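You operate a simulated robot arm through the tools that you are given. There is no shell and no other tool.

You run a simulated two-armed robot. Do the job below in one go: nothing can be reset, and whatever is moved stays where it is left.

Task
Turn the red frame's locks to the green mark, side lock first, then lift-test the frame.
Fine: the locks are the square knobs; key back in its holder before the lever with the yellow ball goes up; fingers clear of the frame's edge; lever down again. Where these are worked on the way, their far stop is far enough and under half their travel is too little: lever with the yellow ball.

The check looks at the end state, three seconds after you hand in, the way a careful person would. Anything else that was tipped, shoved, dropped, spilled or broken makes it a failure.

Robot
Two 7-joint arms with fingered hands on one trunk that stands fixed in place. Base frame: the origin is at the foot of the trunk, x ahead of it, y to its left, z up. Units: mm, degrees, N and s.
The left shoulder is at [65, 125, 1193], the right one opposite. With the tool pointing down near the work surface each hand reaches from about 440 to 800 mm from the base axis, measured 20 degrees to its own side. Payload 3.6 kg a hand.
Tool frame (each hand has its own): the origin (TCP) lies between the finger pads and is the grasp point; the fingertips stand 30 mm ahead of it; z points along the fingers, y is the line along which they close. The gripper opens to 104 mm; its body begins 35 mm behind the TCP. The gripper is a hand of 4 fingers: y runs from the thumb to the fingers, the wrist lies at [-15, -104, -178] in the tool frame, and closing takes about 1.5 s.
Orientation is that of the tool frame in the base frame, as [roll, pitch, yaw] about the fixed x, y, z axes, in that order (R = Rz(yaw) Ry(pitch) Rx(roll)). With the fingers straight down and the wrist toward the robot, the tool's x, y and z point along [0, 1, 0], [1, 0, 0] and [0, 0, -1] of the base frame.

Tools
- The arms move only by the tool step_arm. It takes "left_targets", "right_targets" or both (then of equal length, played together; a hand with none holds still); each is a list of rows, each a list of 6 numbers: the turn, a rotation vector about the tool's x, y, z in degrees, then the shift along the tool's x, y, z in mm. In form: [[wx, wy, wz, dx, dy, dz], ...]. A call has 1 to 20 rows; each row shifts and turns the commanded pose from where the row before left it, along the tool's axes as they then stand. "left_fingers" and "right_fingers" are, for a hand that has rows, the opening in per cent of the stroke, from 0 (shut) to 100 (fully open), set as the call begins (left out, the last holds). A row lasts 0.2 s, in which the tool goes at most 50 mm and 8.6 degrees; a call with a longer step from one row to the next is refused whole, and so is a gripper value outside its range. Where a pose cannot be reached the arm comes as near as it can. A force on the tool above 50 N (or 10 N above the force at the start of the call, whichever is more), or a blocked arm, ends the call early, and 0.2 s more pass. Each finger travels about 72 mm/s and halts on what it meets, pressing with about 27 N; the grip force reading is that of the motor and also rises with nothing between the fingers. The clock runs only during rows and for 0.2 s after the last one: add rows that do not move to give the fingers time. It gives the time, the measured TCP pose, the force on the tool (base axes), the opening and the grip force at its end, in the units of the frame above (readings bear some noise), with the torque about the TCP (base axes, N m) and any sound that the robot's microphone picked up.
- Cameras (640 x 400 px; columns grow to the right, rows downward): "scene" is now at [146.5, -66.6, 1367.6]; the picture's right is [-0.66, -0.75, 0.00], its down [-0.23, 0.21, -0.95] and it looks along [0.71, -0.63, -0.31] (base axes); focal length 214 px, centre (320, 200). "left" rides on the left gripper at [-61, -92, -131] in its tool frame; the picture's right is [-0.81, -0.28, 0.52], its down [0.53, -0.71, 0.46] and it looks along [0.24, 0.64, 0.73] (tool axes); focal length 275 px, centre (320, 200). "right" rides on the right gripper at [61, -92, -130] in its tool frame; the picture's right is [-0.81, 0.28, -0.52], its down [-0.53, -0.71, 0.46] and it looks along [-0.24, 0.64, 0.72] (tool axes); focal length 275 px, centre (320, 200). There is no depth. A picture from a camera that has moved, and an enlarged one, comes with that camera's place and axes in the base frame and with its lens. The place of the scene camera against the robot may be out by one fixed shift of up to 18 mm in any direction.
- camera(camera): a new picture of that camera. No time passes.
- lift_body(by): moves the trunk up (or, below 0, down) by that many mm; the arms and the scene camera ride with it, the base frame stays. It gives what a move gives, with no picture.
- move_fingers(index, middle, ring, thumb_bend, thumb_turn, hand): sets how far each is bent, from 0 (flat) to 1 (curled in); at 0.3 the hand is open as for a grip, at 0.7 the pads meet at the TCP. One left out holds its place. A second passes; each finger stops where it meets its share of the squeeze, and holds until it gets a number again. A gripper value or a shape takes the hand back. It gives what a move gives, with no picture; readings hold the bend of each and the force on the fingers (four entries, about 0 where the hand has none), thumb and palm. thumb_turn goes from beside the hand (0) to across from the fingers (1), as for a grip.
- grasp_type(shape, hand): the hand has 4 fingers and takes this shape, open, in about a second: jaw (thumb against the fingers, like two jaws); tri (thumb and two fingers); tip (a fingertip pinch); poke (one finger out to press); point (the index stretched); flat (the hand flat); cup (the hand cupped); fist (a fist). The gripper value then closes the fingers along that shape, each until it touches; the sizes above hold for jaw. It gives what a move gives, with no picture.
- pan_tilt(pan, tilt): turns the head with the scene camera to pan (to the left, within 80 degrees either way) and tilt (down, from -29 to 69), counted from straight ahead of the robot (the tilt from the chest, where the trunk bows). It gives what a move gives.
- zoom(camera, box): a new picture of the part [left, top, right, bottom] of that camera's present view, enlarged. No time passes.
- close_job(): hands the job in; it is judged then, once.

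Places have to be worked out from the pictures, the camera data and where the tool is seen. Open the grippers and draw the arms clear of the work before you hand the job in, unless the task says otherwise.

The tools are called after "Call:" by a JSON object that holds its "api" and its "payload". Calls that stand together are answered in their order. step_arm: Moves the arms, as the interface text tells. Its arguments: {"type":"object","properties":{"left_targets":{"type":"array","items":{"type":"array","items":{"type":"number"}}},"left_fingers":{"type":"number"},"right_targets":{"type":"array","items":{"type":"array","items":{"type":"number"}}},"right_fingers":{"type":"number"}},"required":[]} The other tools are called the same way: lift_body (by) moves the trunk up or down; grasp_type (shape, hand) gives the hand a shape; move_fingers (index, middle, ring, thumb_bend, thumb_turn, hand) moves the fingers one by one; pan_tilt (pan, tilt) turns the head that bears the scene camera; camera (camera) takes a picture; zoom (camera, box) takes an enlarged picture of a part of a camera's view; close_job () hands the job in.

At the start:

```text
clock: 0.0
left_ee_pos: [499.2, -11.4, 1262.4]
left_orientation: [179.9, -0.1, 90.0]
left_wrist_force: [0.6, 0.2, -0.5]
left_torque: [0.01, 0.01, -0.01]
left_width: 103.6
left_grip_force: 0.0
left_shape: jaw
left_bend: [0.3, 0.3, 0.3, 0.3, 0.98]
left_finger forces: [0.0, 0.1, 0.1, 0.0, 0.0, 0.0]
right_ee_pos: [211.4, -286.5, 1256.1]
right_orientation: [-180.0, 0.1, 90.0]
right_wrist_force: [0.8, -0.9, -0.6]
right_torque: [0.01, 0.03, 0.04]
right_width: 103.8
right_grip_force: 0.1
right_shape: jaw
right_bend: [0.3, 0.3, 0.3, 0.3, 0.98]
right_finger forces: [0.0, 0.1, 0.1, 0.1, 0.1, 0.1]
trunk travel left (down, up): [-425.0, 111.0]
head pan, tilt (commanded): [-41.6, 18.1]
```

scene: 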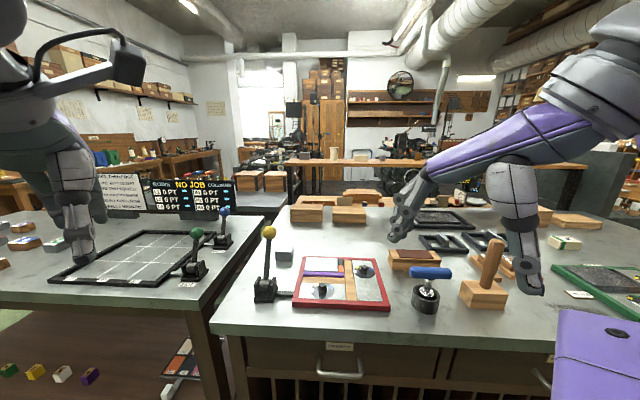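
right: 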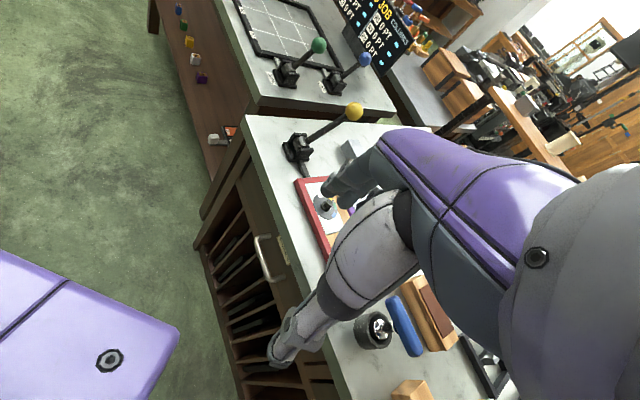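
left: 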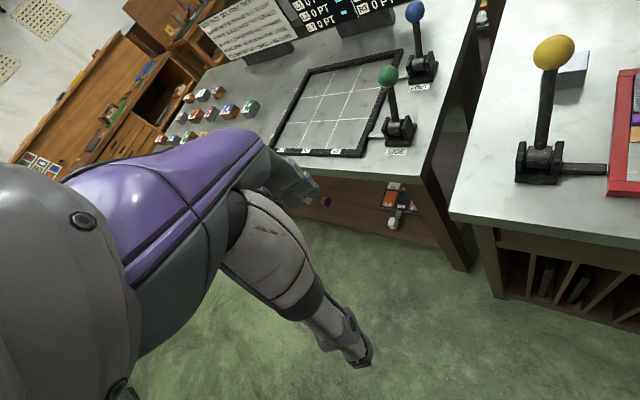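

The pictures show the red frame on the right-hand table, with a yellow-ball lever to its left and a blue-handled thing (probably the key in its holder) to its right. I look closer before moving anything.

Call:
{"api": "zoom", "payload": {"camera": "scene", "box": [240, 210, 400, 320]}}

Call:
{"api": "zoom", "payload": {"camera": "scene", "box": [380, 220, 540, 320]}}

Call:
{"api": "zoom", "payload": {"camera": "scene", "box": [80, 160, 250, 290]}}

```text
3.64 times, centred on (320, 265) of scene
camera zoom: at [146.5, -66.6, 1367.6], right [-0.66, -0.75, 0.0], down [-0.23, 0.21, -0.95], along [0.71, -0.63, -0.31], focal length 780 px, centre (320, -36)
```

zoom: 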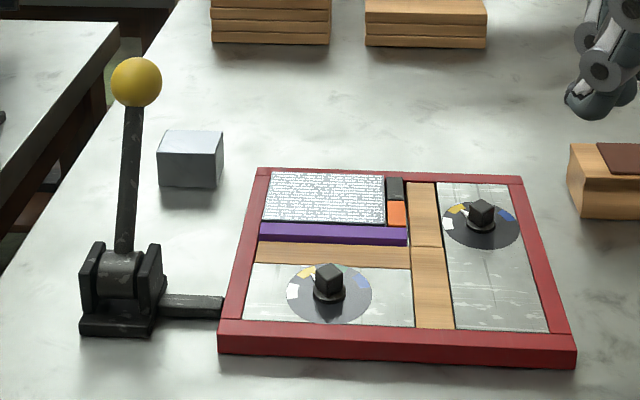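

```text
4.00 times, centred on (460, 270) of scene
camera zoom: at [146.5, -66.6, 1367.6], right [-0.66, -0.75, 0.0], down [-0.23, 0.21, -0.95], along [0.71, -0.63, -0.31], focal length 858 px, centre (-240, -80)
```

zoom: 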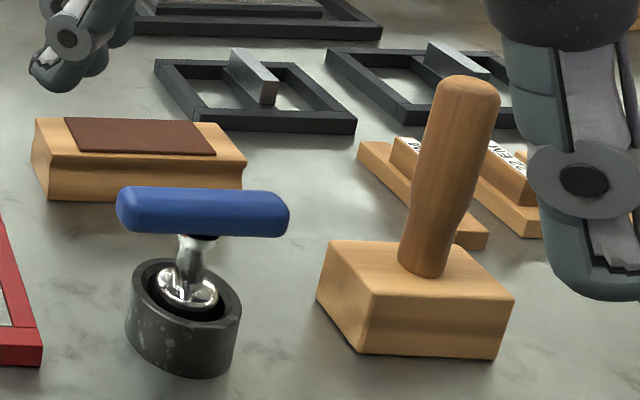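

```text
3.08 times, centred on (165, 225) of scene
camera zoom: at [146.5, -66.6, 1367.6], right [-0.66, -0.75, 0.0], down [-0.23, 0.21, -0.95], along [0.71, -0.63, -0.31], focal length 660 px, centre (797, 123)
```

zoom: 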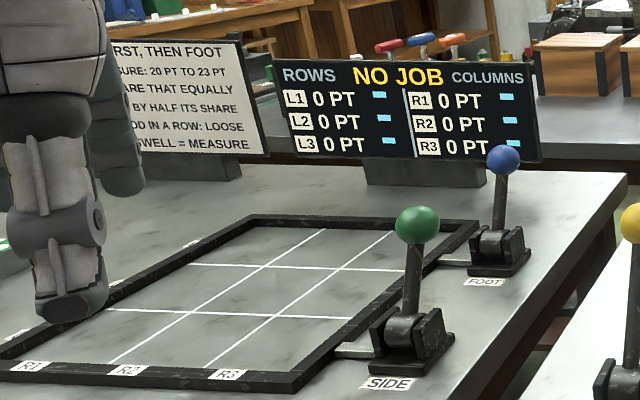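

The red frame seems to lie about 0.7 m out at roughly −45°, with two square knobs on coloured dials, and the T-key with the blue handle stands in a round holder to its right. I turn the head to look at it more steeply, and also have a look at the sign.

Call:
{"api": "pan_tilt", "payload": {"pan": -48, "tilt": 42}}

Call:
{"api": "camera", "payload": {"camera": "scene"}}

Call:
{"api": "zoom", "payload": {"camera": "scene", "box": [240, 130, 400, 230]}}

Call:
{"api": "zoom", "payload": {"camera": "scene", "box": [340, 130, 500, 230]}}

```text
clock: 0.9
left_ee_pos: [497.6, -11.7, 1262.3]
left_orientation: [180.0, 0.0, 90.0]
left_wrist_force: [-0.1, -0.2, 0.0]
left_torque: [0.03, 0.01, 0.02]
left_width: 103.7
left_grip_force: 0.0
left_shape: jaw
left_bend: [0.3, 0.3, 0.3, 0.3, 0.98]
left_finger forces: [0.0, 0.1, 0.1, 0.0, 0.0, 0.0]
right_ee_pos: [211.1, -285.8, 1256.3]
right_orientation: [179.9, 0.0, 90.1]
right_wrist_force: [-0.6, -0.3, -0.9]
right_torque: [-0.02, -0.01, 0.02]
right_width: 103.6
right_grip_force: 0.0
right_shape: jaw
right_bend: [0.3, 0.3, 0.3, 0.3, 0.98]
right_finger forces: [0.1, 0.0, 0.0, 0.1, 0.1, 0.0]
trunk travel left (down, up): [-425.0, 111.0]
head pan, tilt (commanded): [-48.0, 42.0]
```

```text
taken
camera scene: at [132.6, -66.8, 1330.3], right [-0.74, -0.67, 0.0], down [-0.45, 0.5, -0.74], along [0.5, -0.55, -0.67], focal length 214 px, centre (320, 200)
```

scene: 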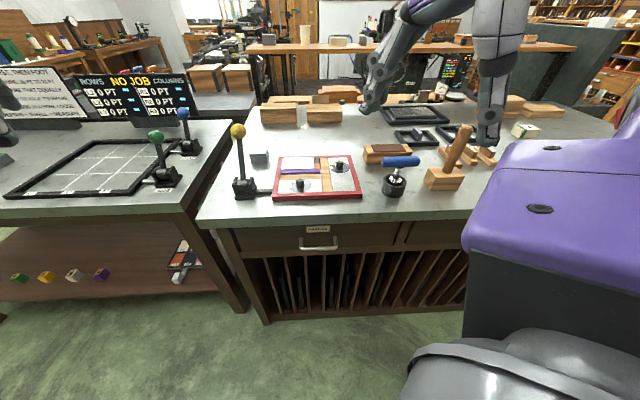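

```text
4.00 times, centred on (320, 180) of scene
camera zoom: at [132.6, -66.8, 1330.3], right [-0.74, -0.67, 0.0], down [-0.45, 0.5, -0.74], along [0.5, -0.55, -0.67], focal length 858 px, centre (320, 280)
```

zoom: 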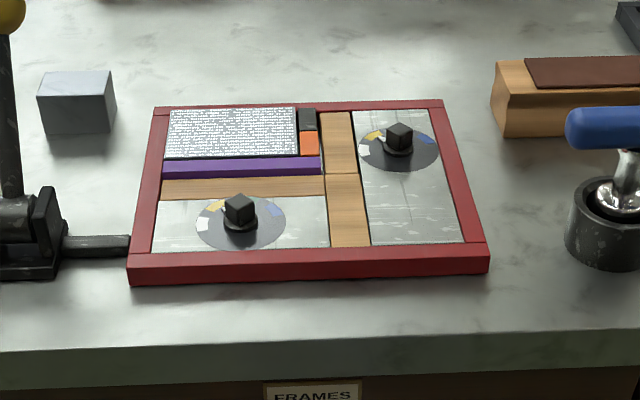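

```text
4.00 times, centred on (420, 180) of scene
camera zoom: at [132.6, -66.8, 1330.3], right [-0.74, -0.67, 0.0], down [-0.45, 0.5, -0.74], along [0.5, -0.55, -0.67], focal length 858 px, centre (-80, 280)
```

zoom: 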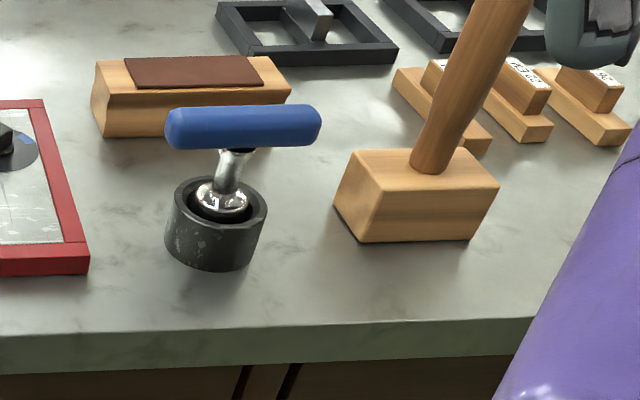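

The table front edge is square to the camera's line. In the red frame, the text lines run left–right, so the right-hand dial should be the side lock and the near one the foot lock. I read the wall sign and check the rest of the surroundings before moving.

Call:
{"api": "pan_tilt", "payload": {"pan": -20, "tilt": 25}}

Call:
{"api": "camera", "payload": {"camera": "scene"}}

Call:
{"api": "zoom", "payload": {"camera": "right", "box": [220, 80, 480, 240]}}

Call:
{"api": "zoom", "payload": {"camera": "right", "box": [320, 240, 520, 400]}}

Call:
{"api": "zoom", "payload": {"camera": "left", "box": [440, 0, 640, 220]}}

```text
clock: 1.8
left_ee_pos: [498.2, -11.5, 1261.5]
left_orientation: [-180.0, 0.0, 90.0]
left_wrist_force: [0.5, 0.4, 0.3]
left_torque: [0.0, 0.04, 0.02]
left_width: 103.6
left_grip_force: 0.0
left_shape: jaw
left_bend: [0.3, 0.3, 0.3, 0.3, 0.98]
left_finger forces: [0.0, 0.0, 0.0, 0.1, 0.0, 0.0]
right_ee_pos: [211.1, -286.4, 1256.6]
right_orientation: [-180.0, 0.0, 89.9]
right_wrist_force: [0.1, 0.3, -0.3]
right_torque: [0.01, -0.02, -0.02]
right_width: 104.1
right_grip_force: 0.0
right_shape: jaw
right_bend: [0.3, 0.3, 0.3, 0.3, 0.98]
right_finger forces: [0.0, 0.1, 0.0, 0.0, 0.0, 0.0]
trunk travel left (down, up): [-425.0, 111.0]
head pan, tilt (commanded): [-20.0, 25.0]
```

```text
taken
camera scene: at [163.2, -36.3, 1356.4], right [-0.34, -0.94, 0.0], down [-0.4, 0.14, -0.91], along [0.85, -0.31, -0.42], focal length 214 px, centre (320, 200)
```

scene: 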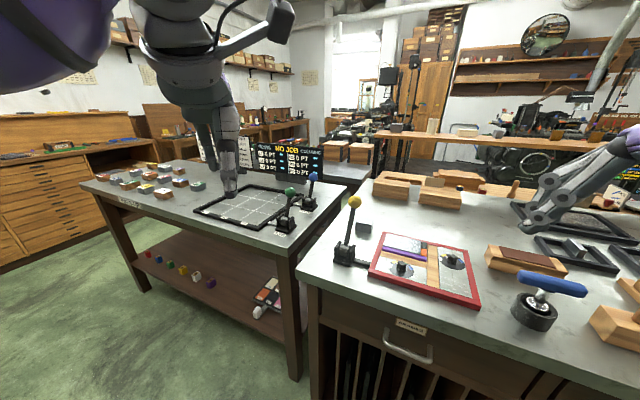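

```text
2.46 times, centred on (350, 160) of right
camera zoom: at [118.4, -224.5, 1386.3], right [0.28, -0.81, 0.52], down [-0.71, -0.53, -0.46], along [0.64, -0.24, -0.72], focal length 678 px, centre (246, 298)
```

zoom: 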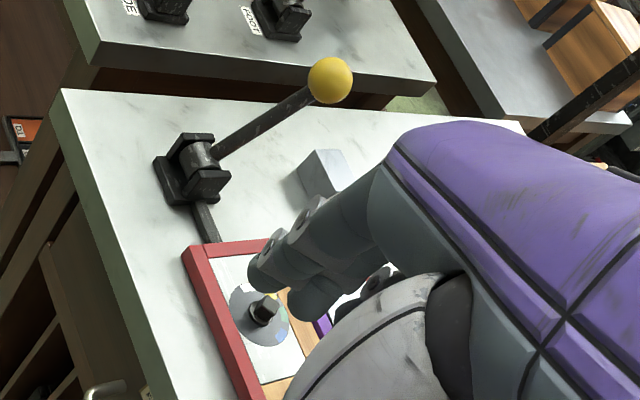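

```text
2.50 times, centred on (420, 320) of right
camera zoom: at [118.4, -224.5, 1386.3], right [0.28, -0.81, 0.52], down [-0.71, -0.53, -0.46], along [0.64, -0.24, -0.72], focal length 688 px, centre (70, -100)
```

zoom: 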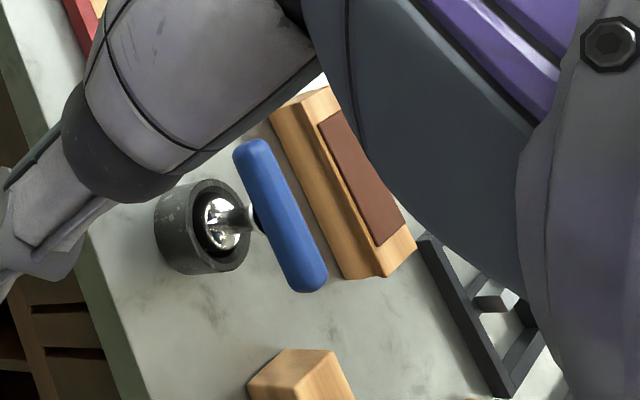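

```text
1.82 times, centred on (540, 110) of left
camera zoom: at [406.9, -73.0, 1393.5], right [-0.28, -0.81, -0.52], down [-0.71, 0.53, -0.46], along [0.64, 0.24, -0.73], focal length 500 px, centre (-80, 364)
```

zoom: 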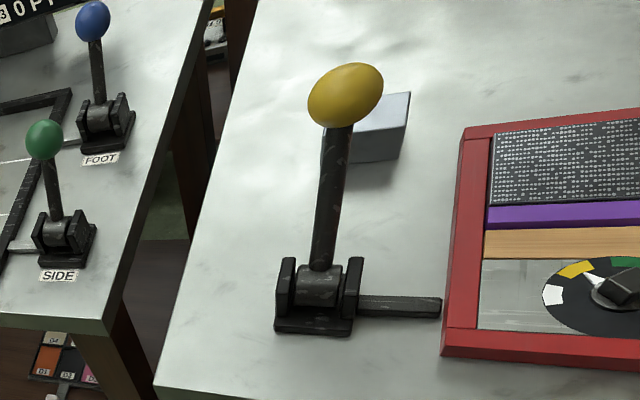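

By rough triangulation the yellow ball is near (697, −346, 1055) and its pivot near (637, −288, 930), so the lever leans away from the front edge. The key sits near (290, −540). I now yaw the right hand to face square to the table and shift the left hand to the right, so both hand cameras give better views from safe heights.

Call:
{"api": "step_arm", "payload": {"right_targets": [[0, 0, 8, 0, 0, 0], [0, 0, 8, 0, 0, 0], [0, 0, 8, 0, 0, 0], [0, 0, 8, 0, 0, 0], [0, 0, 8, 0, 0, 0], [0, 0, 8, 0, 0, 0], [0, 0, 0, 0, 0, 0]], "left_targets": [[0, 0, 0, -25, 0, 0], [0, 0, 0, -25, 0, 0], [0, 0, 0, -25, 0, 0], [0, 0, 0, -25, 0, 0], [0, 0, 0, -25, 0, 0], [0, 0, 0, -25, 0, 0], [0, 0, 0, 0, 0, 0]]}}

Call:
{"api": "camera", "payload": {"camera": "left"}}

Call:
{"api": "camera", "payload": {"camera": "right"}}

Call:
{"api": "camera", "payload": {"camera": "scene"}}

```text
clock: 3.4
left_ee_pos: [499.9, -161.7, 1262.4]
left_orientation: [-179.9, 0.1, 90.0]
left_wrist_force: [0.4, 0.3, -0.4]
left_torque: [0.02, 0.01, 0.02]
left_width: 103.8
left_grip_force: 0.0
left_shape: jaw
left_bend: [0.3, 0.3, 0.3, 0.3, 0.98]
left_finger forces: [0.0, 0.0, 0.0, 0.0, 0.0, 0.1]
right_ee_pos: [211.0, -287.4, 1255.8]
right_orientation: [179.9, 0.0, 41.9]
right_wrist_force: [-0.7, -0.6, 0.0]
right_torque: [0.01, -0.02, -0.01]
right_width: 103.5
right_grip_force: 0.0
right_shape: jaw
right_bend: [0.3, 0.3, 0.3, 0.3, 0.98]
right_finger forces: [0.0, 0.0, 0.0, 0.1, 0.0, 0.1]
trunk travel left (down, up): [-425.0, 111.0]
head pan, tilt (commanded): [-20.0, 25.0]
```

```text
taken
camera left: at [407.9, -223.2, 1392.7], right [-0.28, -0.81, -0.52], down [-0.71, 0.53, -0.45], along [0.64, 0.24, -0.73], focal length 275 px, centre (320, 200)
```

left: 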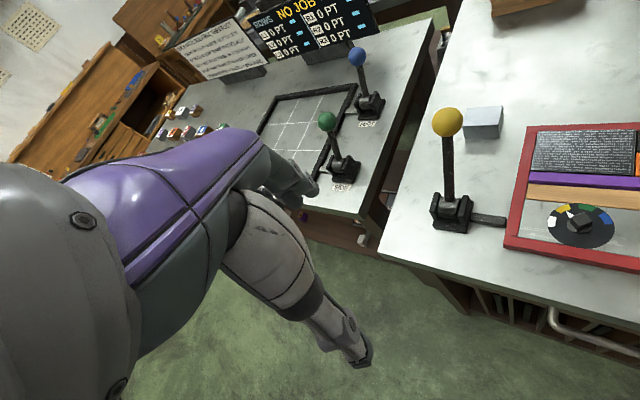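

```text
taken
camera right: at [194.5, -176.7, 1385.9], right [-0.42, -0.75, 0.52], down [-0.87, 0.17, -0.46], along [0.25, -0.64, -0.72], focal length 275 px, centre (320, 200)
```

right: 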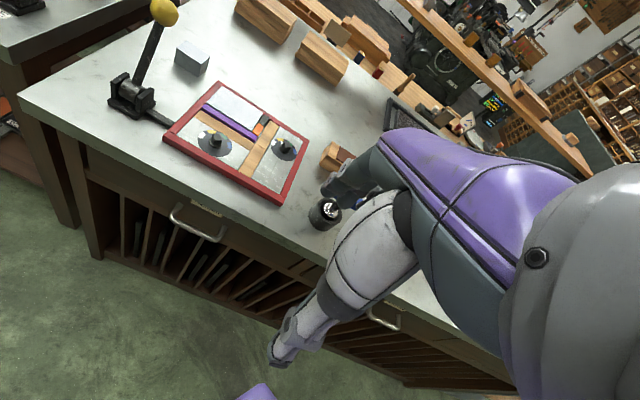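

```text
taken
camera scene: at [163.1, -35.9, 1356.5], right [-0.34, -0.94, 0.0], down [-0.4, 0.14, -0.91], along [0.85, -0.31, -0.42], focal length 214 px, centre (320, 200)
```

scene: 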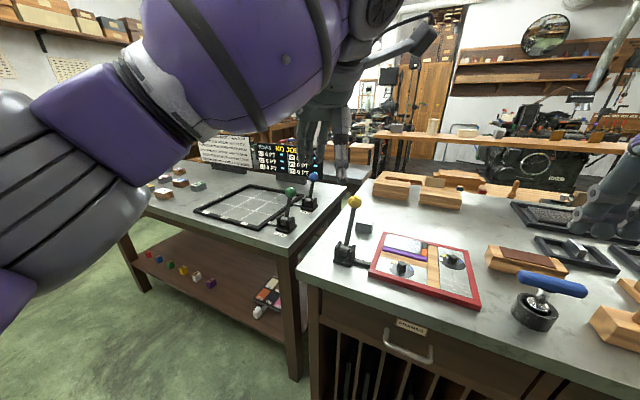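

Both hand cameras now see the frame and lever. I zoom on the frame, dials and key for measurement.

Call:
{"api": "zoom", "payload": {"camera": "right", "box": [100, 60, 360, 240]}}

Call:
{"api": "zoom", "payload": {"camera": "right", "box": [160, 75, 320, 205]}}

Call:
{"api": "zoom", "payload": {"camera": "left", "box": [420, 90, 640, 280]}}

Call:
{"api": "zoom", "payload": {"camera": "scene", "box": [330, 190, 490, 310]}}

Call:
{"api": "zoom", "payload": {"camera": "left", "box": [160, 0, 380, 100]}}

```text
2.22 times, centred on (230, 150) of right
camera zoom: at [194.5, -176.7, 1385.9], right [-0.42, -0.75, 0.52], down [-0.87, 0.17, -0.46], along [0.25, -0.64, -0.72], focal length 612 px, centre (520, 311)
```

zoom: 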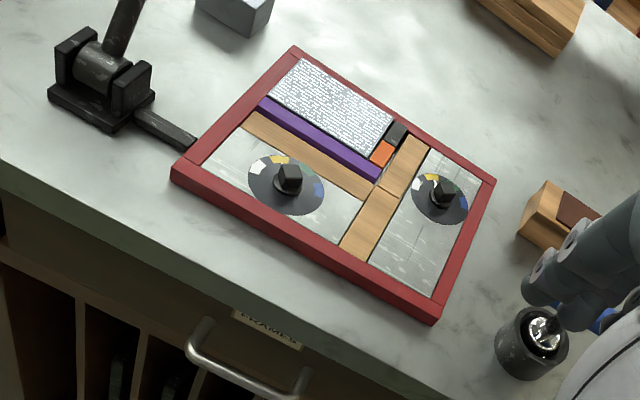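

```text
3.08 times, centred on (240, 140) of right
camera zoom: at [194.5, -176.7, 1385.9], right [-0.42, -0.75, 0.52], down [-0.87, 0.17, -0.46], along [0.25, -0.64, -0.72], focal length 847 px, centre (566, 385)
```

zoom: 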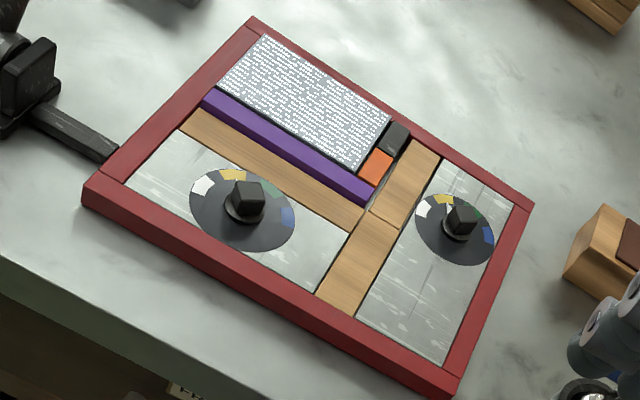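

```text
2.11 times, centred on (530, 185) of left
camera zoom: at [407.9, -223.2, 1392.7], right [-0.28, -0.81, -0.52], down [-0.71, 0.53, -0.45], along [0.64, 0.24, -0.73], focal length 580 px, centre (-122, 232)
```

zoom: 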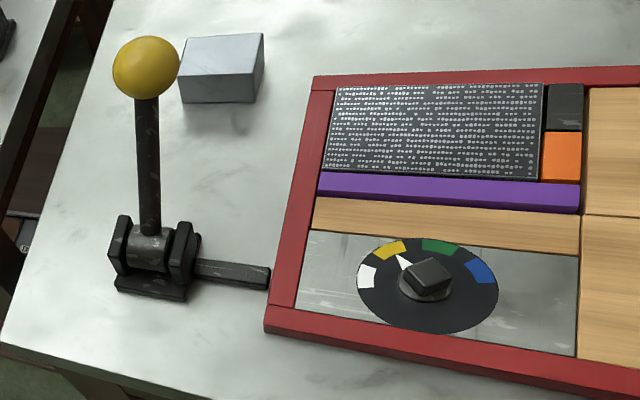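

```text
3.33 times, centred on (410, 250) of scene
camera zoom: at [163.1, -35.9, 1356.5], right [-0.34, -0.94, 0.0], down [-0.4, 0.14, -0.91], along [0.85, -0.31, -0.42], focal length 715 px, centre (20, 33)
```

zoom: 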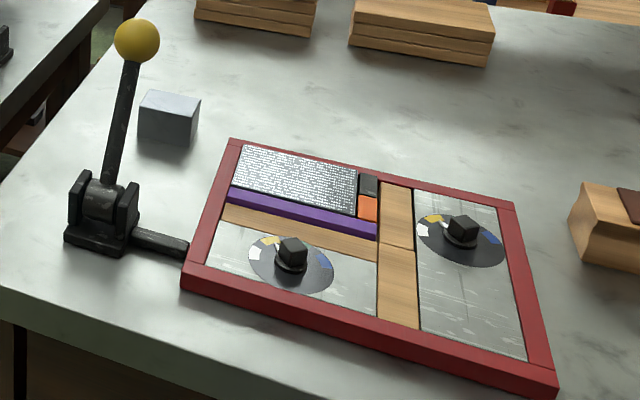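

```text
2.91 times, centred on (270, 50) of left
camera zoom: at [407.9, -223.2, 1392.7], right [-0.28, -0.81, -0.52], down [-0.71, 0.53, -0.45], along [0.64, 0.24, -0.73], focal length 801 px, centre (466, 636)
```

zoom: 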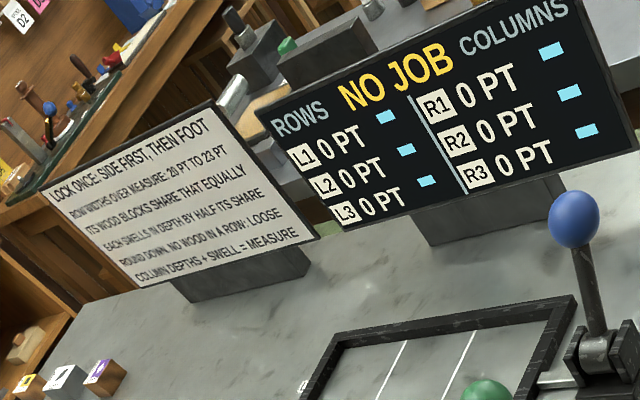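

By least-squares between the two hand cameras: foot knob top ≈ (530, −400, 937), frame top ≈ z 908, frame's left-right axis ≈ 46° from base x, lever ball ≈ (693, −333, 1059), pivot ≈ (658, −285, 907). The sign confirms "side first, then foot"; the foot dial's pointer is just clockwise of yellow. Next I yaw the right hand further to see the key unblocked.

Call:
{"api": "step_arm", "payload": {"right_targets": [[0, 0, 8, 0, 0, 0], [0, 0, 8, 0, 0, 0], [0, 0, 8, 0, 0, 0], [0, 0, 0, 0, 0, 0]]}}

Call:
{"api": "camera", "payload": {"camera": "right"}}

Call:
{"api": "zoom", "payload": {"camera": "right", "box": [180, 120, 340, 260]}}

Call:
{"api": "zoom", "payload": {"camera": "right", "box": [60, 80, 260, 220]}}

```text
clock: 4.4
left_ee_pos: [499.5, -162.5, 1262.5]
left_orientation: [180.0, 0.0, 90.1]
left_wrist_force: [0.5, -0.1, -0.2]
left_torque: [-0.01, 0.0, -0.01]
left_width: 103.6
left_grip_force: 0.2
left_shape: jaw
left_bend: [0.3, 0.3, 0.3, 0.3, 0.98]
left_finger forces: [0.1, 0.1, 0.1, 0.1, 0.0, 0.0]
right_ee_pos: [209.4, -286.1, 1256.6]
right_orientation: [-180.0, 0.0, 17.9]
right_wrist_force: [0.1, -0.5, -0.4]
right_torque: [0.02, -0.04, 0.02]
right_width: 103.8
right_grip_force: 0.1
right_shape: jaw
right_bend: [0.3, 0.3, 0.3, 0.3, 0.98]
right_finger forces: [0.0, 0.1, 0.0, 0.1, 0.1, 0.0]
trunk travel left (down, up): [-425.0, 111.0]
head pan, tilt (commanded): [-20.0, 25.0]
```

```text
taken
camera right: at [239.7, -180.4, 1386.5], right [-0.69, -0.51, 0.52], down [-0.73, 0.51, -0.46], along [-0.03, -0.69, -0.72], focal length 275 px, centre (320, 200)
```

right: 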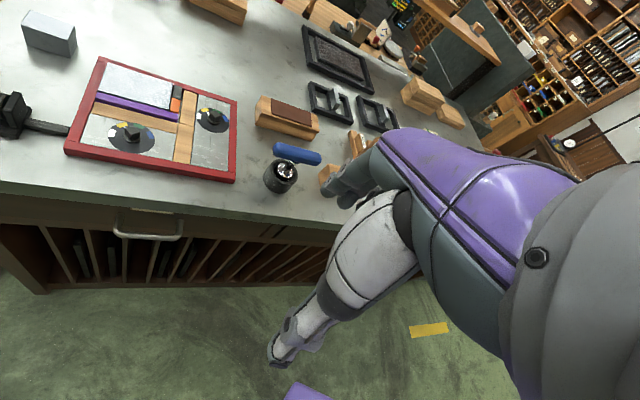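

```text
2.86 times, centred on (260, 190) of right
camera zoom: at [239.7, -180.4, 1386.5], right [-0.69, -0.51, 0.52], down [-0.73, 0.51, -0.46], along [-0.03, -0.69, -0.72], focal length 786 px, centre (491, 229)
```

zoom: 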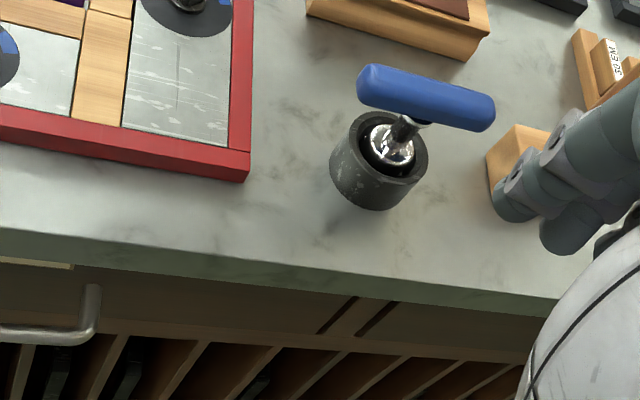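

```text
2.86 times, centred on (160, 150) of right
camera zoom: at [239.7, -180.4, 1386.5], right [-0.69, -0.51, 0.52], down [-0.73, 0.51, -0.46], along [-0.03, -0.69, -0.72], focal length 786 px, centre (777, 343)
```

zoom: 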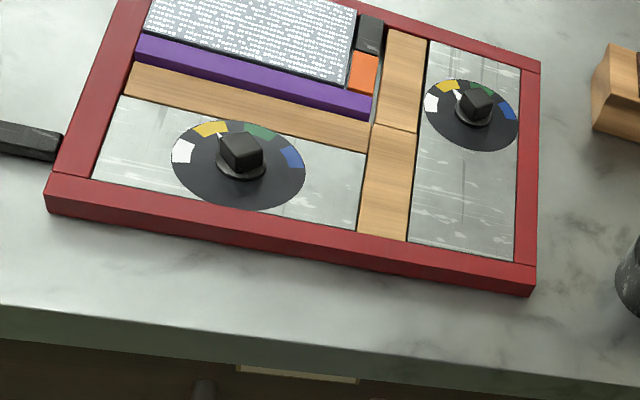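

Key handle triangulates to ≈ (324, −598, 990), axis at ≈ 47°, key standing upright; side knob ≈ (503, −553), foot knob ≈ (529, −402). I bring the right camera about 200 mm nearer to the frame, staying well above everything, to read knob orientation and pointers.

Call:
{"api": "step_arm", "payload": {"right_targets": [[0, 0, 0, 6.7, 14.9, 18.7], [0, 0, 0, 6.7, 14.9, 18.7], [0, 0, 0, 6.7, 14.9, 18.7], [0, 0, 0, 6.7, 14.9, 18.7], [0, 0, 0, 6.7, 14.9, 18.7], [0, 0, 0, 6.7, 14.9, 18.7], [0, 0, 0, 6.7, 14.9, 18.7], [0, 0, 0, 6.7, 14.9, 18.7], [0, 0, 0, 0, 0, 0]]}}

Call:
{"api": "camera", "payload": {"camera": "right"}}

Call:
{"api": "zoom", "payload": {"camera": "right", "box": [60, 60, 300, 210]}}

```text
clock: 6.4
left_ee_pos: [499.4, -161.7, 1262.8]
left_orientation: [180.0, 0.0, 89.9]
left_wrist_force: [-0.2, -0.1, 0.2]
left_torque: [0.0, -0.04, 0.02]
left_width: 103.9
left_grip_force: 0.0
left_shape: jaw
left_bend: [0.3, 0.3, 0.3, 0.3, 0.98]
left_finger forces: [0.0, 0.1, 0.0, 0.0, 0.1, 0.0]
right_ee_pos: [312.4, -387.3, 1122.1]
right_orientation: [180.0, 0.0, 18.0]
right_wrist_force: [-0.7, -0.7, -0.3]
right_torque: [0.02, 0.01, 0.01]
right_width: 103.7
right_grip_force: 0.0
right_shape: jaw
right_bend: [0.3, 0.3, 0.3, 0.3, 0.98]
right_finger forces: [0.0, 0.0, 0.0, 0.0, 0.1, 0.0]
right hand out of reach, approached as far as the arm can: row 2, 3, 4, 5
trunk travel left (down, up): [-425.0, 111.0]
head pan, tilt (commanded): [-20.0, 25.0]
```

```text
taken
camera right: at [341.2, -280.8, 1251.8], right [-0.69, -0.51, 0.52], down [-0.73, 0.51, -0.46], along [-0.03, -0.69, -0.72], focal length 275 px, centre (320, 200)
```

right: 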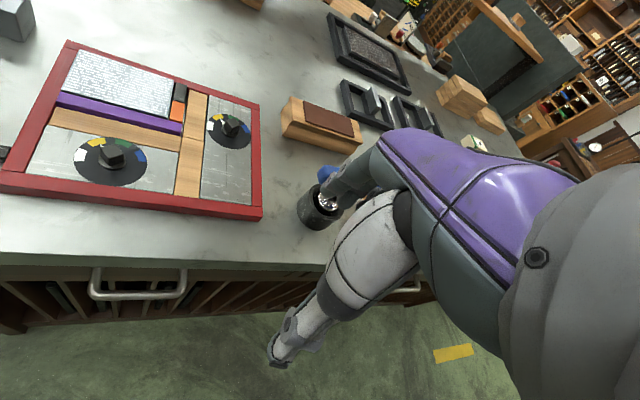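

```text
2.67 times, centred on (180, 135) of right
camera zoom: at [341.2, -280.8, 1251.8], right [-0.69, -0.51, 0.52], down [-0.73, 0.51, -0.46], along [-0.03, -0.69, -0.72], focal length 734 px, centre (693, 373)
```

zoom: 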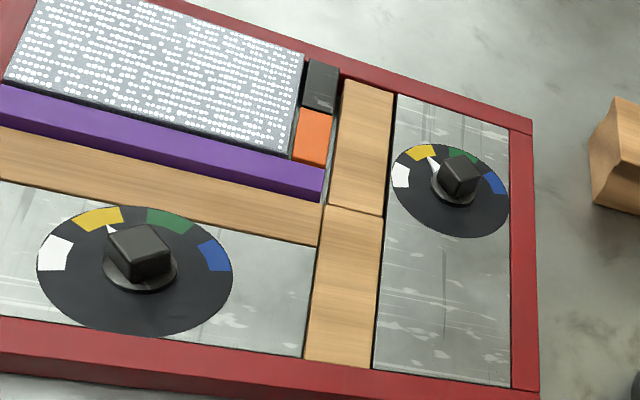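

The pointers appear just clockwise of yellow on both dials. I zoom tightly on each dial to measure the knob squares and angles.

Call:
{"api": "zoom", "payload": {"camera": "right", "box": [200, 105, 260, 155]}}

Call:
{"api": "zoom", "payload": {"camera": "right", "box": [65, 125, 155, 195]}}

Call:
{"api": "zoom", "payload": {"camera": "left", "box": [540, 195, 630, 260]}}

Call:
{"api": "zoom", "payload": {"camera": "right", "box": [270, 140, 390, 250]}}

```text
8.00 times, centred on (230, 130) of right
camera zoom: at [341.2, -280.8, 1251.8], right [-0.69, -0.51, 0.52], down [-0.73, 0.51, -0.46], along [-0.03, -0.69, -0.72], focal length 2202 px, centre (1040, 760)
```

zoom: 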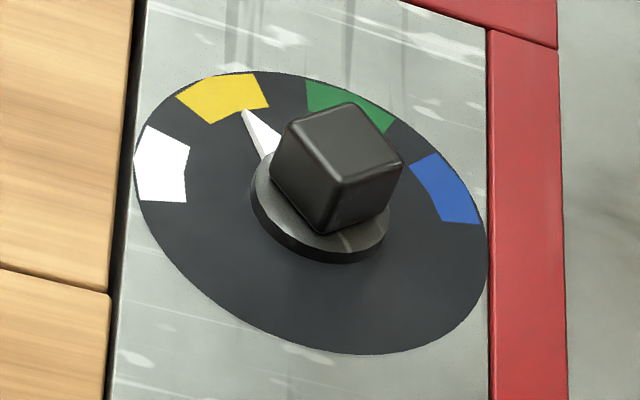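

```text
5.71 times, centred on (110, 160) of right
camera zoom: at [341.2, -280.8, 1251.8], right [-0.69, -0.51, 0.52], down [-0.73, 0.51, -0.46], along [-0.03, -0.69, -0.72], focal length 1573 px, centre (1520, 429)
```

zoom: 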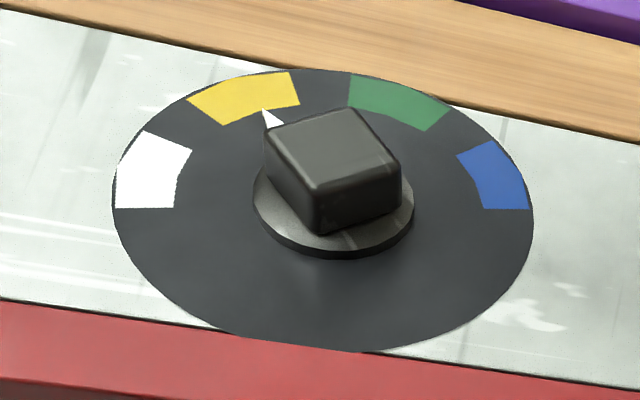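

```text
6.15 times, centred on (585, 228) of left
camera zoom: at [407.8, -223.0, 1392.8], right [-0.28, -0.81, -0.52], down [-0.71, 0.53, -0.46], along [0.64, 0.24, -0.73], focal length 1694 px, centre (-1311, 31)
```

zoom: 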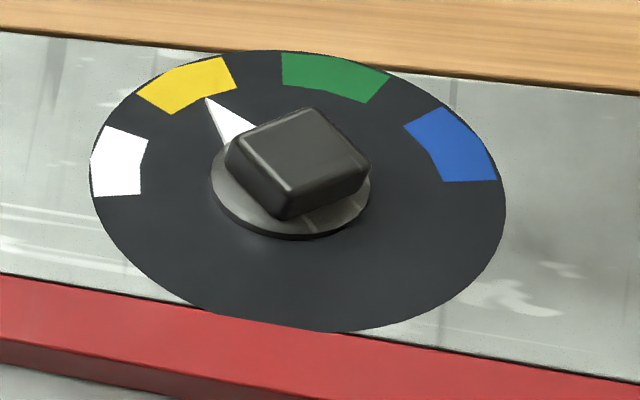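

```text
3.64 times, centred on (330, 195) of right
camera zoom: at [341.2, -280.8, 1251.8], right [-0.69, -0.51, 0.52], down [-0.73, 0.51, -0.46], along [-0.03, -0.69, -0.72], focal length 1001 px, centre (284, 218)
```

zoom: 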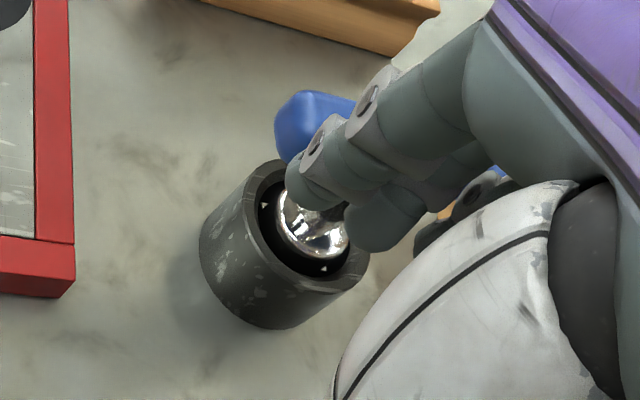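

The knob squares are lined up with their pointers, which sit at yellow (≈ −5° in base), with green ≈ −55°, so each lock needs about 50° clockwise. Now I move the right hand over the key, tool x along the handle (yaw 45°), staying about 100 mm above it.

Call:
{"api": "step_arm", "payload": {"right_targets": [[0, 0, -6.75, 0, 0, 0], [0, 0, -6.75, 0, 0, 0], [0, 0, -6.75, 0, 0, 0], [0, 0, -6.75, 0, 0, 0], [0, 0, 0, -20.2, 22.4, 3.1], [0, 0, 0, -20.2, 22.4, 3.1], [0, 0, 0, -20.2, 22.4, 3.1], [0, 0, 0, -20.2, 22.4, 3.1], [0, 0, 0, -20.2, 22.4, 3.1], [0, 0, 0, -20.2, 22.4, 3.1], [0, 0, 0, -20.2, 22.4, 3.1], [0, 0, 0, 0, 0, 0]]}}

Call:
{"api": "pan_tilt", "payload": {"pan": -55, "tilt": 30}}

Call:
{"api": "camera", "payload": {"camera": "scene"}}

Call:
{"api": "camera", "payload": {"camera": "right"}}

Call:
{"api": "camera", "payload": {"camera": "left"}}

```text
clock: 9.0
left_ee_pos: [498.5, -162.4, 1262.1]
left_orientation: [180.0, 0.0, 90.0]
left_wrist_force: [0.5, 0.1, 0.6]
left_torque: [0.03, 0.01, 0.02]
left_width: 103.7
left_grip_force: 0.0
left_shape: jaw
left_bend: [0.3, 0.3, 0.3, 0.3, 0.98]
left_finger forces: [0.0, 0.0, 0.0, 0.0, 0.1, 0.0]
right_ee_pos: [328.7, -601.9, 1103.5]
right_orientation: [-180.0, 0.0, 45.1]
right_wrist_force: [0.0, -0.1, -0.5]
right_torque: [0.03, -0.01, 0.02]
right_width: 103.4
right_grip_force: 0.0
right_shape: jaw
right_bend: [0.3, 0.3, 0.3, 0.3, 0.98]
right_finger forces: [0.0, 0.0, 0.0, 0.0, 0.1, 0.1]
right hand out of reach, approached as far as the arm can: row 2, 4
trunk travel left (down, up): [-425.0, 111.0]
head pan, tilt (commanded): [-20.0, 25.0]
```

```text
clock: 10.0
left_ee_pos: [500.0, -161.9, 1262.2]
left_orientation: [-179.9, 0.1, 90.1]
left_wrist_force: [0.2, 0.9, 0.4]
left_torque: [-0.01, 0.01, 0.0]
left_width: 103.6
left_grip_force: 0.0
left_shape: jaw
left_bend: [0.3, 0.3, 0.3, 0.3, 0.98]
left_finger forces: [0.0, 0.0, 0.0, 0.0, 0.0, 0.0]
right_ee_pos: [327.8, -602.6, 1103.6]
right_orientation: [-180.0, 0.0, 44.9]
right_wrist_force: [0.5, -0.6, -0.2]
right_torque: [0.0, -0.01, -0.01]
right_width: 103.7
right_grip_force: 0.0
right_shape: jaw
right_bend: [0.3, 0.3, 0.3, 0.3, 0.98]
right_finger forces: [0.0, 0.0, 0.1, 0.1, 0.1, 0.1]
trunk travel left (down, up): [-425.0, 111.0]
head pan, tilt (commanded): [-55.0, 30.0]
```

```text
taken
camera scene: at [128.6, -78.7, 1348.5], right [-0.82, -0.57, 0.0], down [-0.29, 0.41, -0.87], along [0.5, -0.71, -0.5], focal length 214 px, centre (320, 200)
```

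scene: 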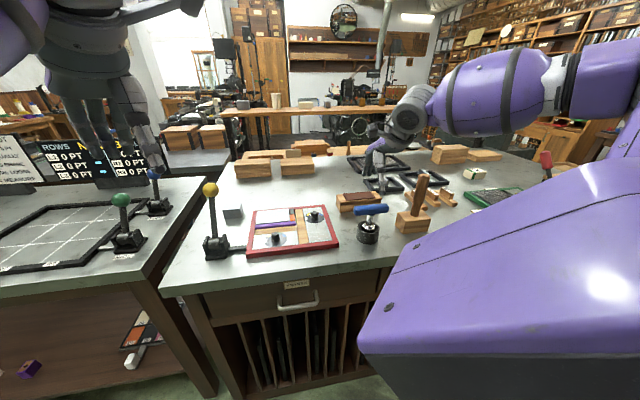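

```text
taken
camera right: at [305.8, -493.7, 1233.6], right [-0.38, -0.77, 0.52], down [-0.88, 0.13, -0.46], along [0.28, -0.63, -0.72], focal length 275 px, centre (320, 200)
```

right: 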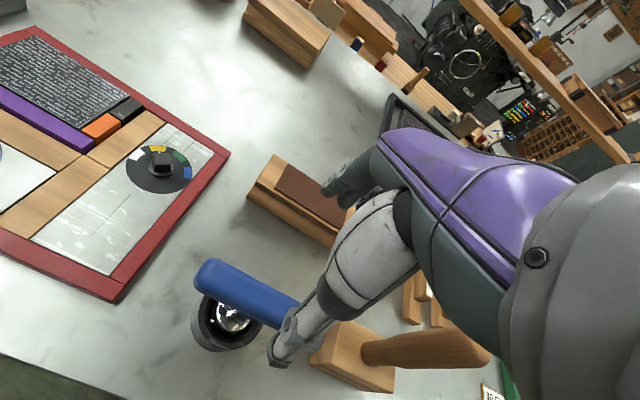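

```text
taken
camera left: at [408.0, -223.2, 1392.7], right [-0.28, -0.81, -0.52], down [-0.71, 0.53, -0.45], along [0.64, 0.24, -0.73], focal length 275 px, centre (320, 200)
```

left: 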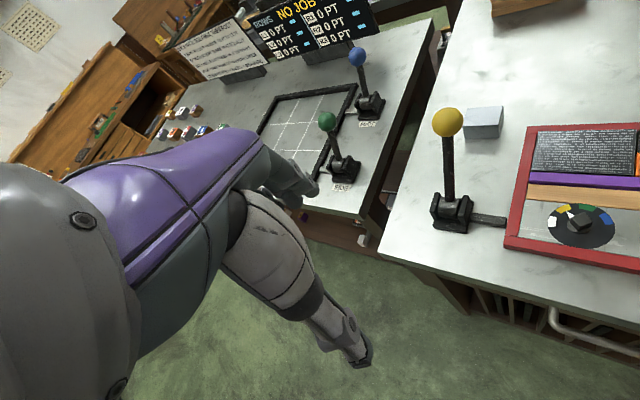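

The hand hovers over the key with the handle roughly along tool x. I zoom in the right camera to fix the handle's offset from the hand.

Call:
{"api": "zoom", "payload": {"camera": "right", "box": [160, 240, 330, 370]}}

Call:
{"api": "zoom", "payload": {"camera": "scene", "box": [320, 110, 460, 260]}}

```text
3.08 times, centred on (245, 305) of right
camera zoom: at [305.8, -493.7, 1233.6], right [-0.38, -0.77, 0.52], down [-0.88, 0.13, -0.46], along [0.28, -0.63, -0.72], focal length 847 px, centre (551, -123)
```

zoom: 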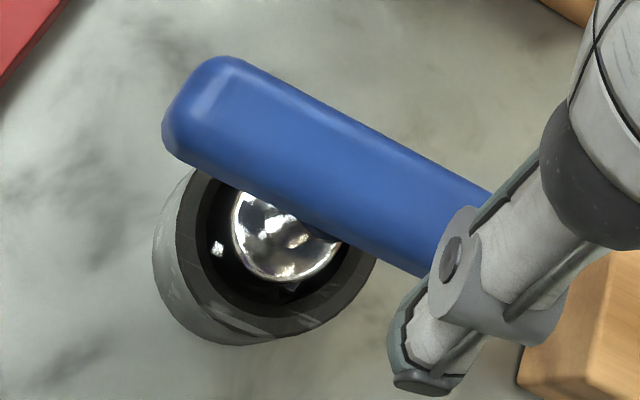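

```text
2.67 times, centred on (390, 185) of scene
camera zoom: at [128.6, -78.7, 1348.5], right [-0.82, -0.57, 0.0], down [-0.29, 0.41, -0.87], along [0.5, -0.71, -0.5], focal length 572 px, centre (133, 240)
```

zoom: 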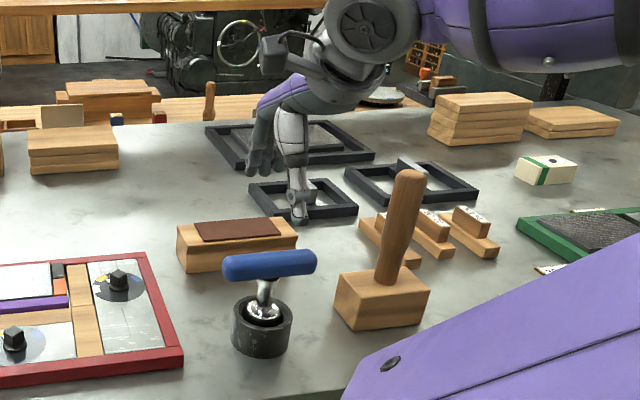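

The handle centre is about 14 mm toward the thumb side and ~3 mm along −x from the TCP, with its axis near z 995. I correct that sideways and descend halfway to check again.

Call:
{"api": "step_arm", "payload": {"right_targets": [[0, 0, 0, -1.5, -7.2, 0], [0, 0, 0, -1.5, -7.2, 0], [0, 0, 0, 0, 0, 15], [0, 0, 0, 0, 0, 15], [0, 0, 0, 0, 0, 15], [0, 0, 0, 0, 0, 10], [0, 0, 0, 0, 0, 0]]}}

Call:
{"api": "camera", "payload": {"camera": "right"}}

Call:
{"api": "zoom", "payload": {"camera": "scene", "box": [320, 140, 440, 260]}}

```text
clock: 11.6
left_ee_pos: [499.7, -162.1, 1261.4]
left_orientation: [-180.0, 0.0, 90.0]
left_wrist_force: [1.3, 0.5, -0.2]
left_torque: [-0.01, 0.0, 0.0]
left_width: 103.4
left_grip_force: 0.0
left_shape: jaw
left_bend: [0.3, 0.3, 0.3, 0.3, 0.98]
left_finger forces: [0.1, 0.0, 0.0, 0.0, 0.0, 0.0]
right_ee_pos: [316.2, -593.2, 1048.3]
right_orientation: [180.0, 0.0, 45.1]
right_wrist_force: [-0.5, -0.5, -0.1]
right_torque: [0.03, 0.01, 0.02]
right_width: 103.5
right_grip_force: 0.0
right_shape: jaw
right_bend: [0.3, 0.3, 0.3, 0.3, 0.98]
right_finger forces: [0.0, 0.0, 0.0, 0.1, 0.1, 0.0]
trunk travel left (down, up): [-425.0, 111.0]
head pan, tilt (commanded): [-55.0, 30.0]
```

```text
taken
camera right: at [293.8, -485.1, 1179.3], right [-0.38, -0.77, 0.52], down [-0.88, 0.13, -0.46], along [0.28, -0.63, -0.72], focal length 275 px, centre (320, 200)
```

right: 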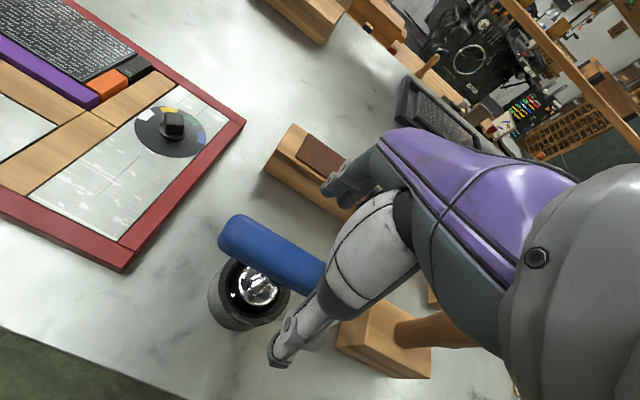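

```text
3.33 times, centred on (380, 200) of scene
camera zoom: at [128.5, -78.7, 1348.5], right [-0.82, -0.57, 0.0], down [-0.29, 0.41, -0.87], along [0.5, -0.71, -0.5], focal length 715 px, centre (120, 200)
```

zoom: 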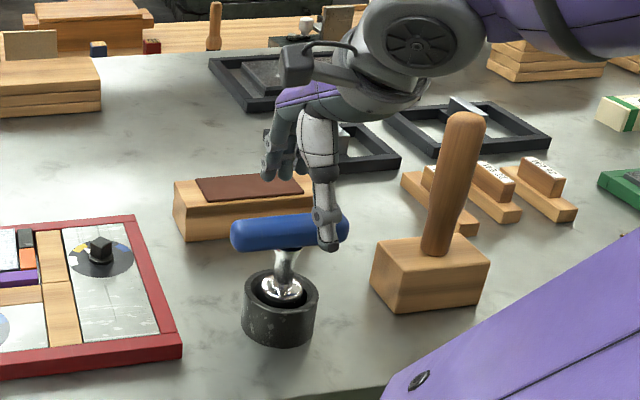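

The corrected scene view and the hand camera both put the handle directly under the TCP, axis at z ≈ 994. I descend to it with the hand still open.

Call:
{"api": "step_arm", "payload": {"right_targets": [[0, 0, 0, 0, 0, 12], [0, 0, 0, 0, 0, 12], [0, 0, 0, 0, 0, 12], [0, 0, 0, 0, 0, 10], [0, 0, 0, 0, 0, 6], [0, 0, 0, 0, 0, 0]]}}

Call:
{"api": "camera", "payload": {"camera": "right"}}

Call:
{"api": "zoom", "payload": {"camera": "scene", "box": [320, 140, 440, 260]}}

```text
clock: 13.0
left_ee_pos: [499.8, -162.8, 1261.4]
left_orientation: [179.9, 0.0, 90.0]
left_wrist_force: [1.0, 0.5, 1.0]
left_torque: [0.0, 0.01, 0.06]
left_width: 103.7
left_grip_force: 0.0
left_shape: jaw
left_bend: [0.3, 0.3, 0.3, 0.3, 0.98]
left_finger forces: [0.0, 0.1, 0.1, 0.0, 0.1, 0.0]
right_ee_pos: [315.2, -593.6, 998.4]
right_orientation: [-179.9, 0.1, 45.0]
right_wrist_force: [-1.0, 0.3, 0.2]
right_torque: [-0.02, 0.02, 0.0]
right_width: 103.7
right_grip_force: 0.0
right_shape: jaw
right_bend: [0.3, 0.3, 0.3, 0.3, 0.98]
right_finger forces: [0.0, 0.0, 0.0, 0.1, 0.0, 0.0]
trunk travel left (down, up): [-425.0, 111.0]
head pan, tilt (commanded): [-55.0, 30.0]
```

```text
taken
camera right: at [293.4, -485.2, 1127.1], right [-0.38, -0.77, 0.52], down [-0.88, 0.13, -0.46], along [0.28, -0.63, -0.72], focal length 275 px, centre (320, 200)
```

right: 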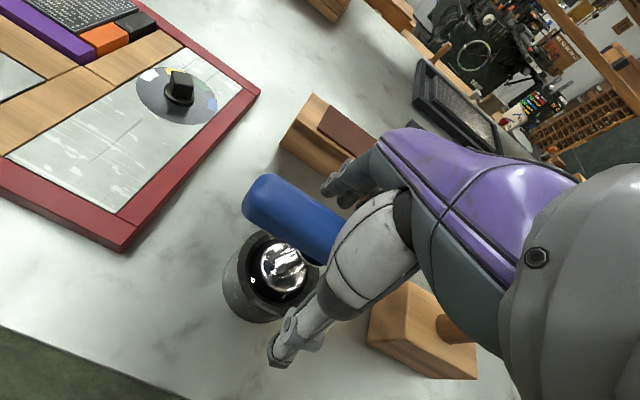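

```text
3.33 times, centred on (380, 200) of scene
camera zoom: at [128.5, -78.7, 1348.5], right [-0.82, -0.57, 0.0], down [-0.29, 0.41, -0.87], along [0.5, -0.71, -0.5], focal length 715 px, centre (120, 200)
```

zoom: 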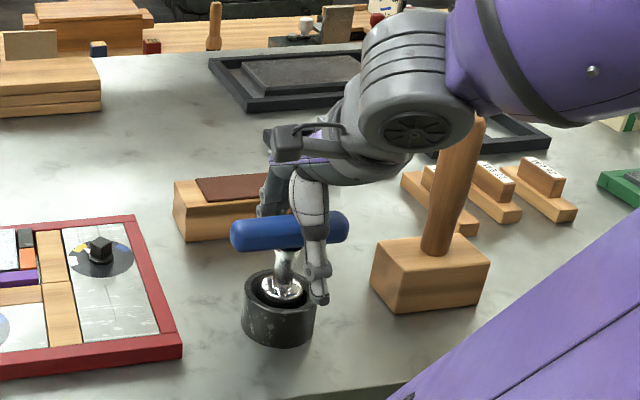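

Fingers straddle the handle — thumb near side, fingers far side — and no contact force. I close the right hand on the handle.

Call:
{"api": "step_arm", "payload": {"right_targets": [[0, 0, 0, 0, 0, 0], [0, 0, 0, 0, 0, 0], [0, 0, 0, 0, 0, 0], [0, 0, 0, 0, 0, 0], [0, 0, 0, 0, 0, 0], [0, 0, 0, 0, 0, 0], [0, 0, 0, 0, 0, 0], [0, 0, 0, 0, 0, 0], [0, 0, 0, 0, 0, 0]], "right_fingers": 0}}

Call:
{"api": "camera", "payload": {"camera": "right"}}

Call:
{"api": "zoom", "payload": {"camera": "scene", "box": [320, 140, 440, 260]}}

```text
clock: 15.0
left_ee_pos: [501.2, -162.6, 1261.3]
left_orientation: [180.0, -0.1, 90.0]
left_wrist_force: [-0.3, -0.4, 0.2]
left_torque: [0.0, 0.01, 0.0]
left_width: 103.6
left_grip_force: 0.0
left_shape: jaw
left_bend: [0.3, 0.3, 0.3, 0.3, 0.98]
left_finger forces: [0.2, 0.0, 0.0, 0.1, 0.0, 0.0]
right_ee_pos: [314.8, -593.2, 996.4]
right_orientation: [-180.0, 0.0, 44.9]
right_wrist_force: [-0.2, 0.5, 0.9]
right_torque: [0.01, -0.01, -0.05]
right_width: 7.3
right_grip_force: 27.9
right_shape: jaw
right_bend: [0.72, 0.7, 0.7, 0.75, 1.0]
right_finger forces: [15.4, 5.7, 2.0, 0.1, 22.2, 0.0]
trunk travel left (down, up): [-425.0, 111.0]
head pan, tilt (commanded): [-55.0, 30.0]
```

```text
taken
camera right: at [293.6, -485.4, 1127.1], right [-0.38, -0.77, 0.52], down [-0.88, 0.13, -0.46], along [0.28, -0.63, -0.72], focal length 275 px, centre (320, 200)
```

right: 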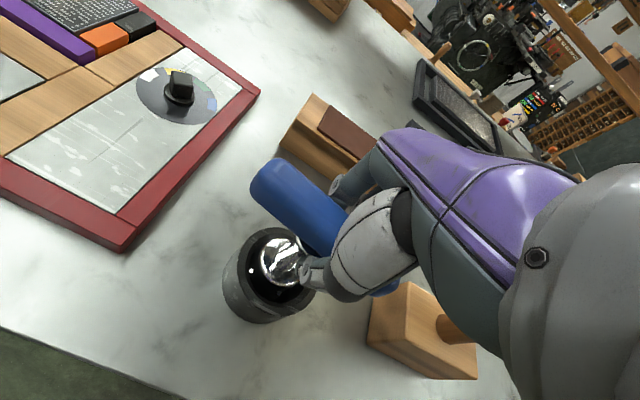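

```text
3.33 times, centred on (380, 200) of scene
camera zoom: at [128.6, -78.9, 1348.5], right [-0.82, -0.57, 0.0], down [-0.29, 0.41, -0.87], along [0.5, -0.71, -0.5], focal length 715 px, centre (120, 200)
```

zoom: 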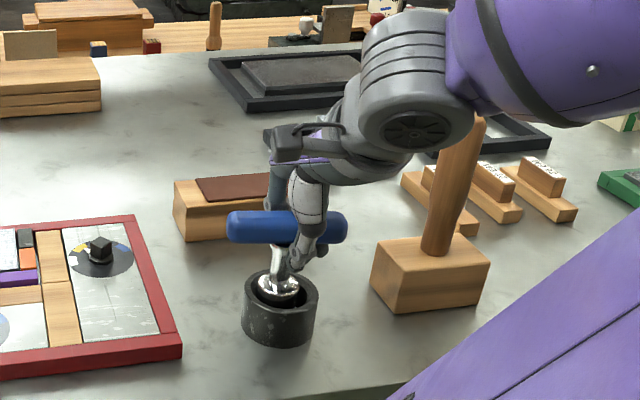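

The width reads only 7 mm, so the fingertips seem to have met under the handle, on its shaft, rather than on the bar. I look closer before deciding.

Call:
{"api": "zoom", "payload": {"camera": "right", "box": [220, 130, 420, 330]}}

Call:
{"api": "zoom", "payload": {"camera": "scene", "box": [350, 170, 410, 250]}}

```text
2.00 times, centred on (320, 230) of right
camera zoom: at [293.6, -485.4, 1127.1], right [-0.38, -0.77, 0.52], down [-0.88, 0.13, -0.46], along [0.28, -0.63, -0.72], focal length 551 px, centre (320, 140)
```

zoom: 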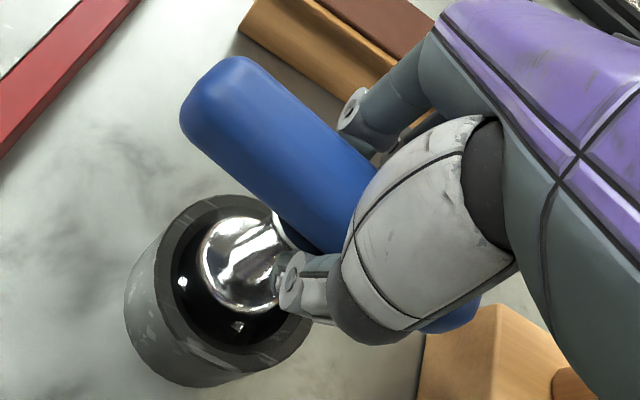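

```text
5.00 times, centred on (380, 210) of scene
camera zoom: at [128.6, -78.9, 1348.5], right [-0.82, -0.57, 0.0], down [-0.29, 0.41, -0.87], along [0.5, -0.71, -0.5], focal length 1072 px, centre (20, 150)
```

zoom: 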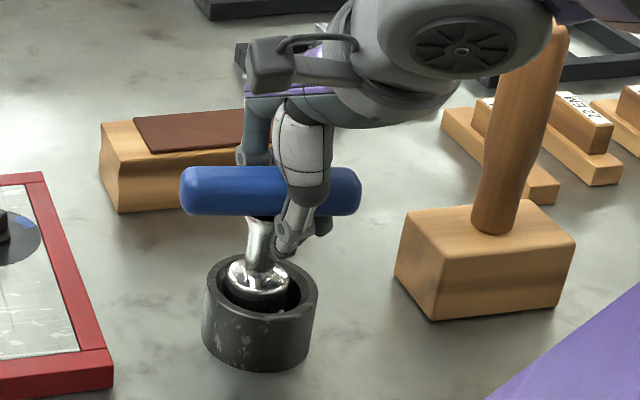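

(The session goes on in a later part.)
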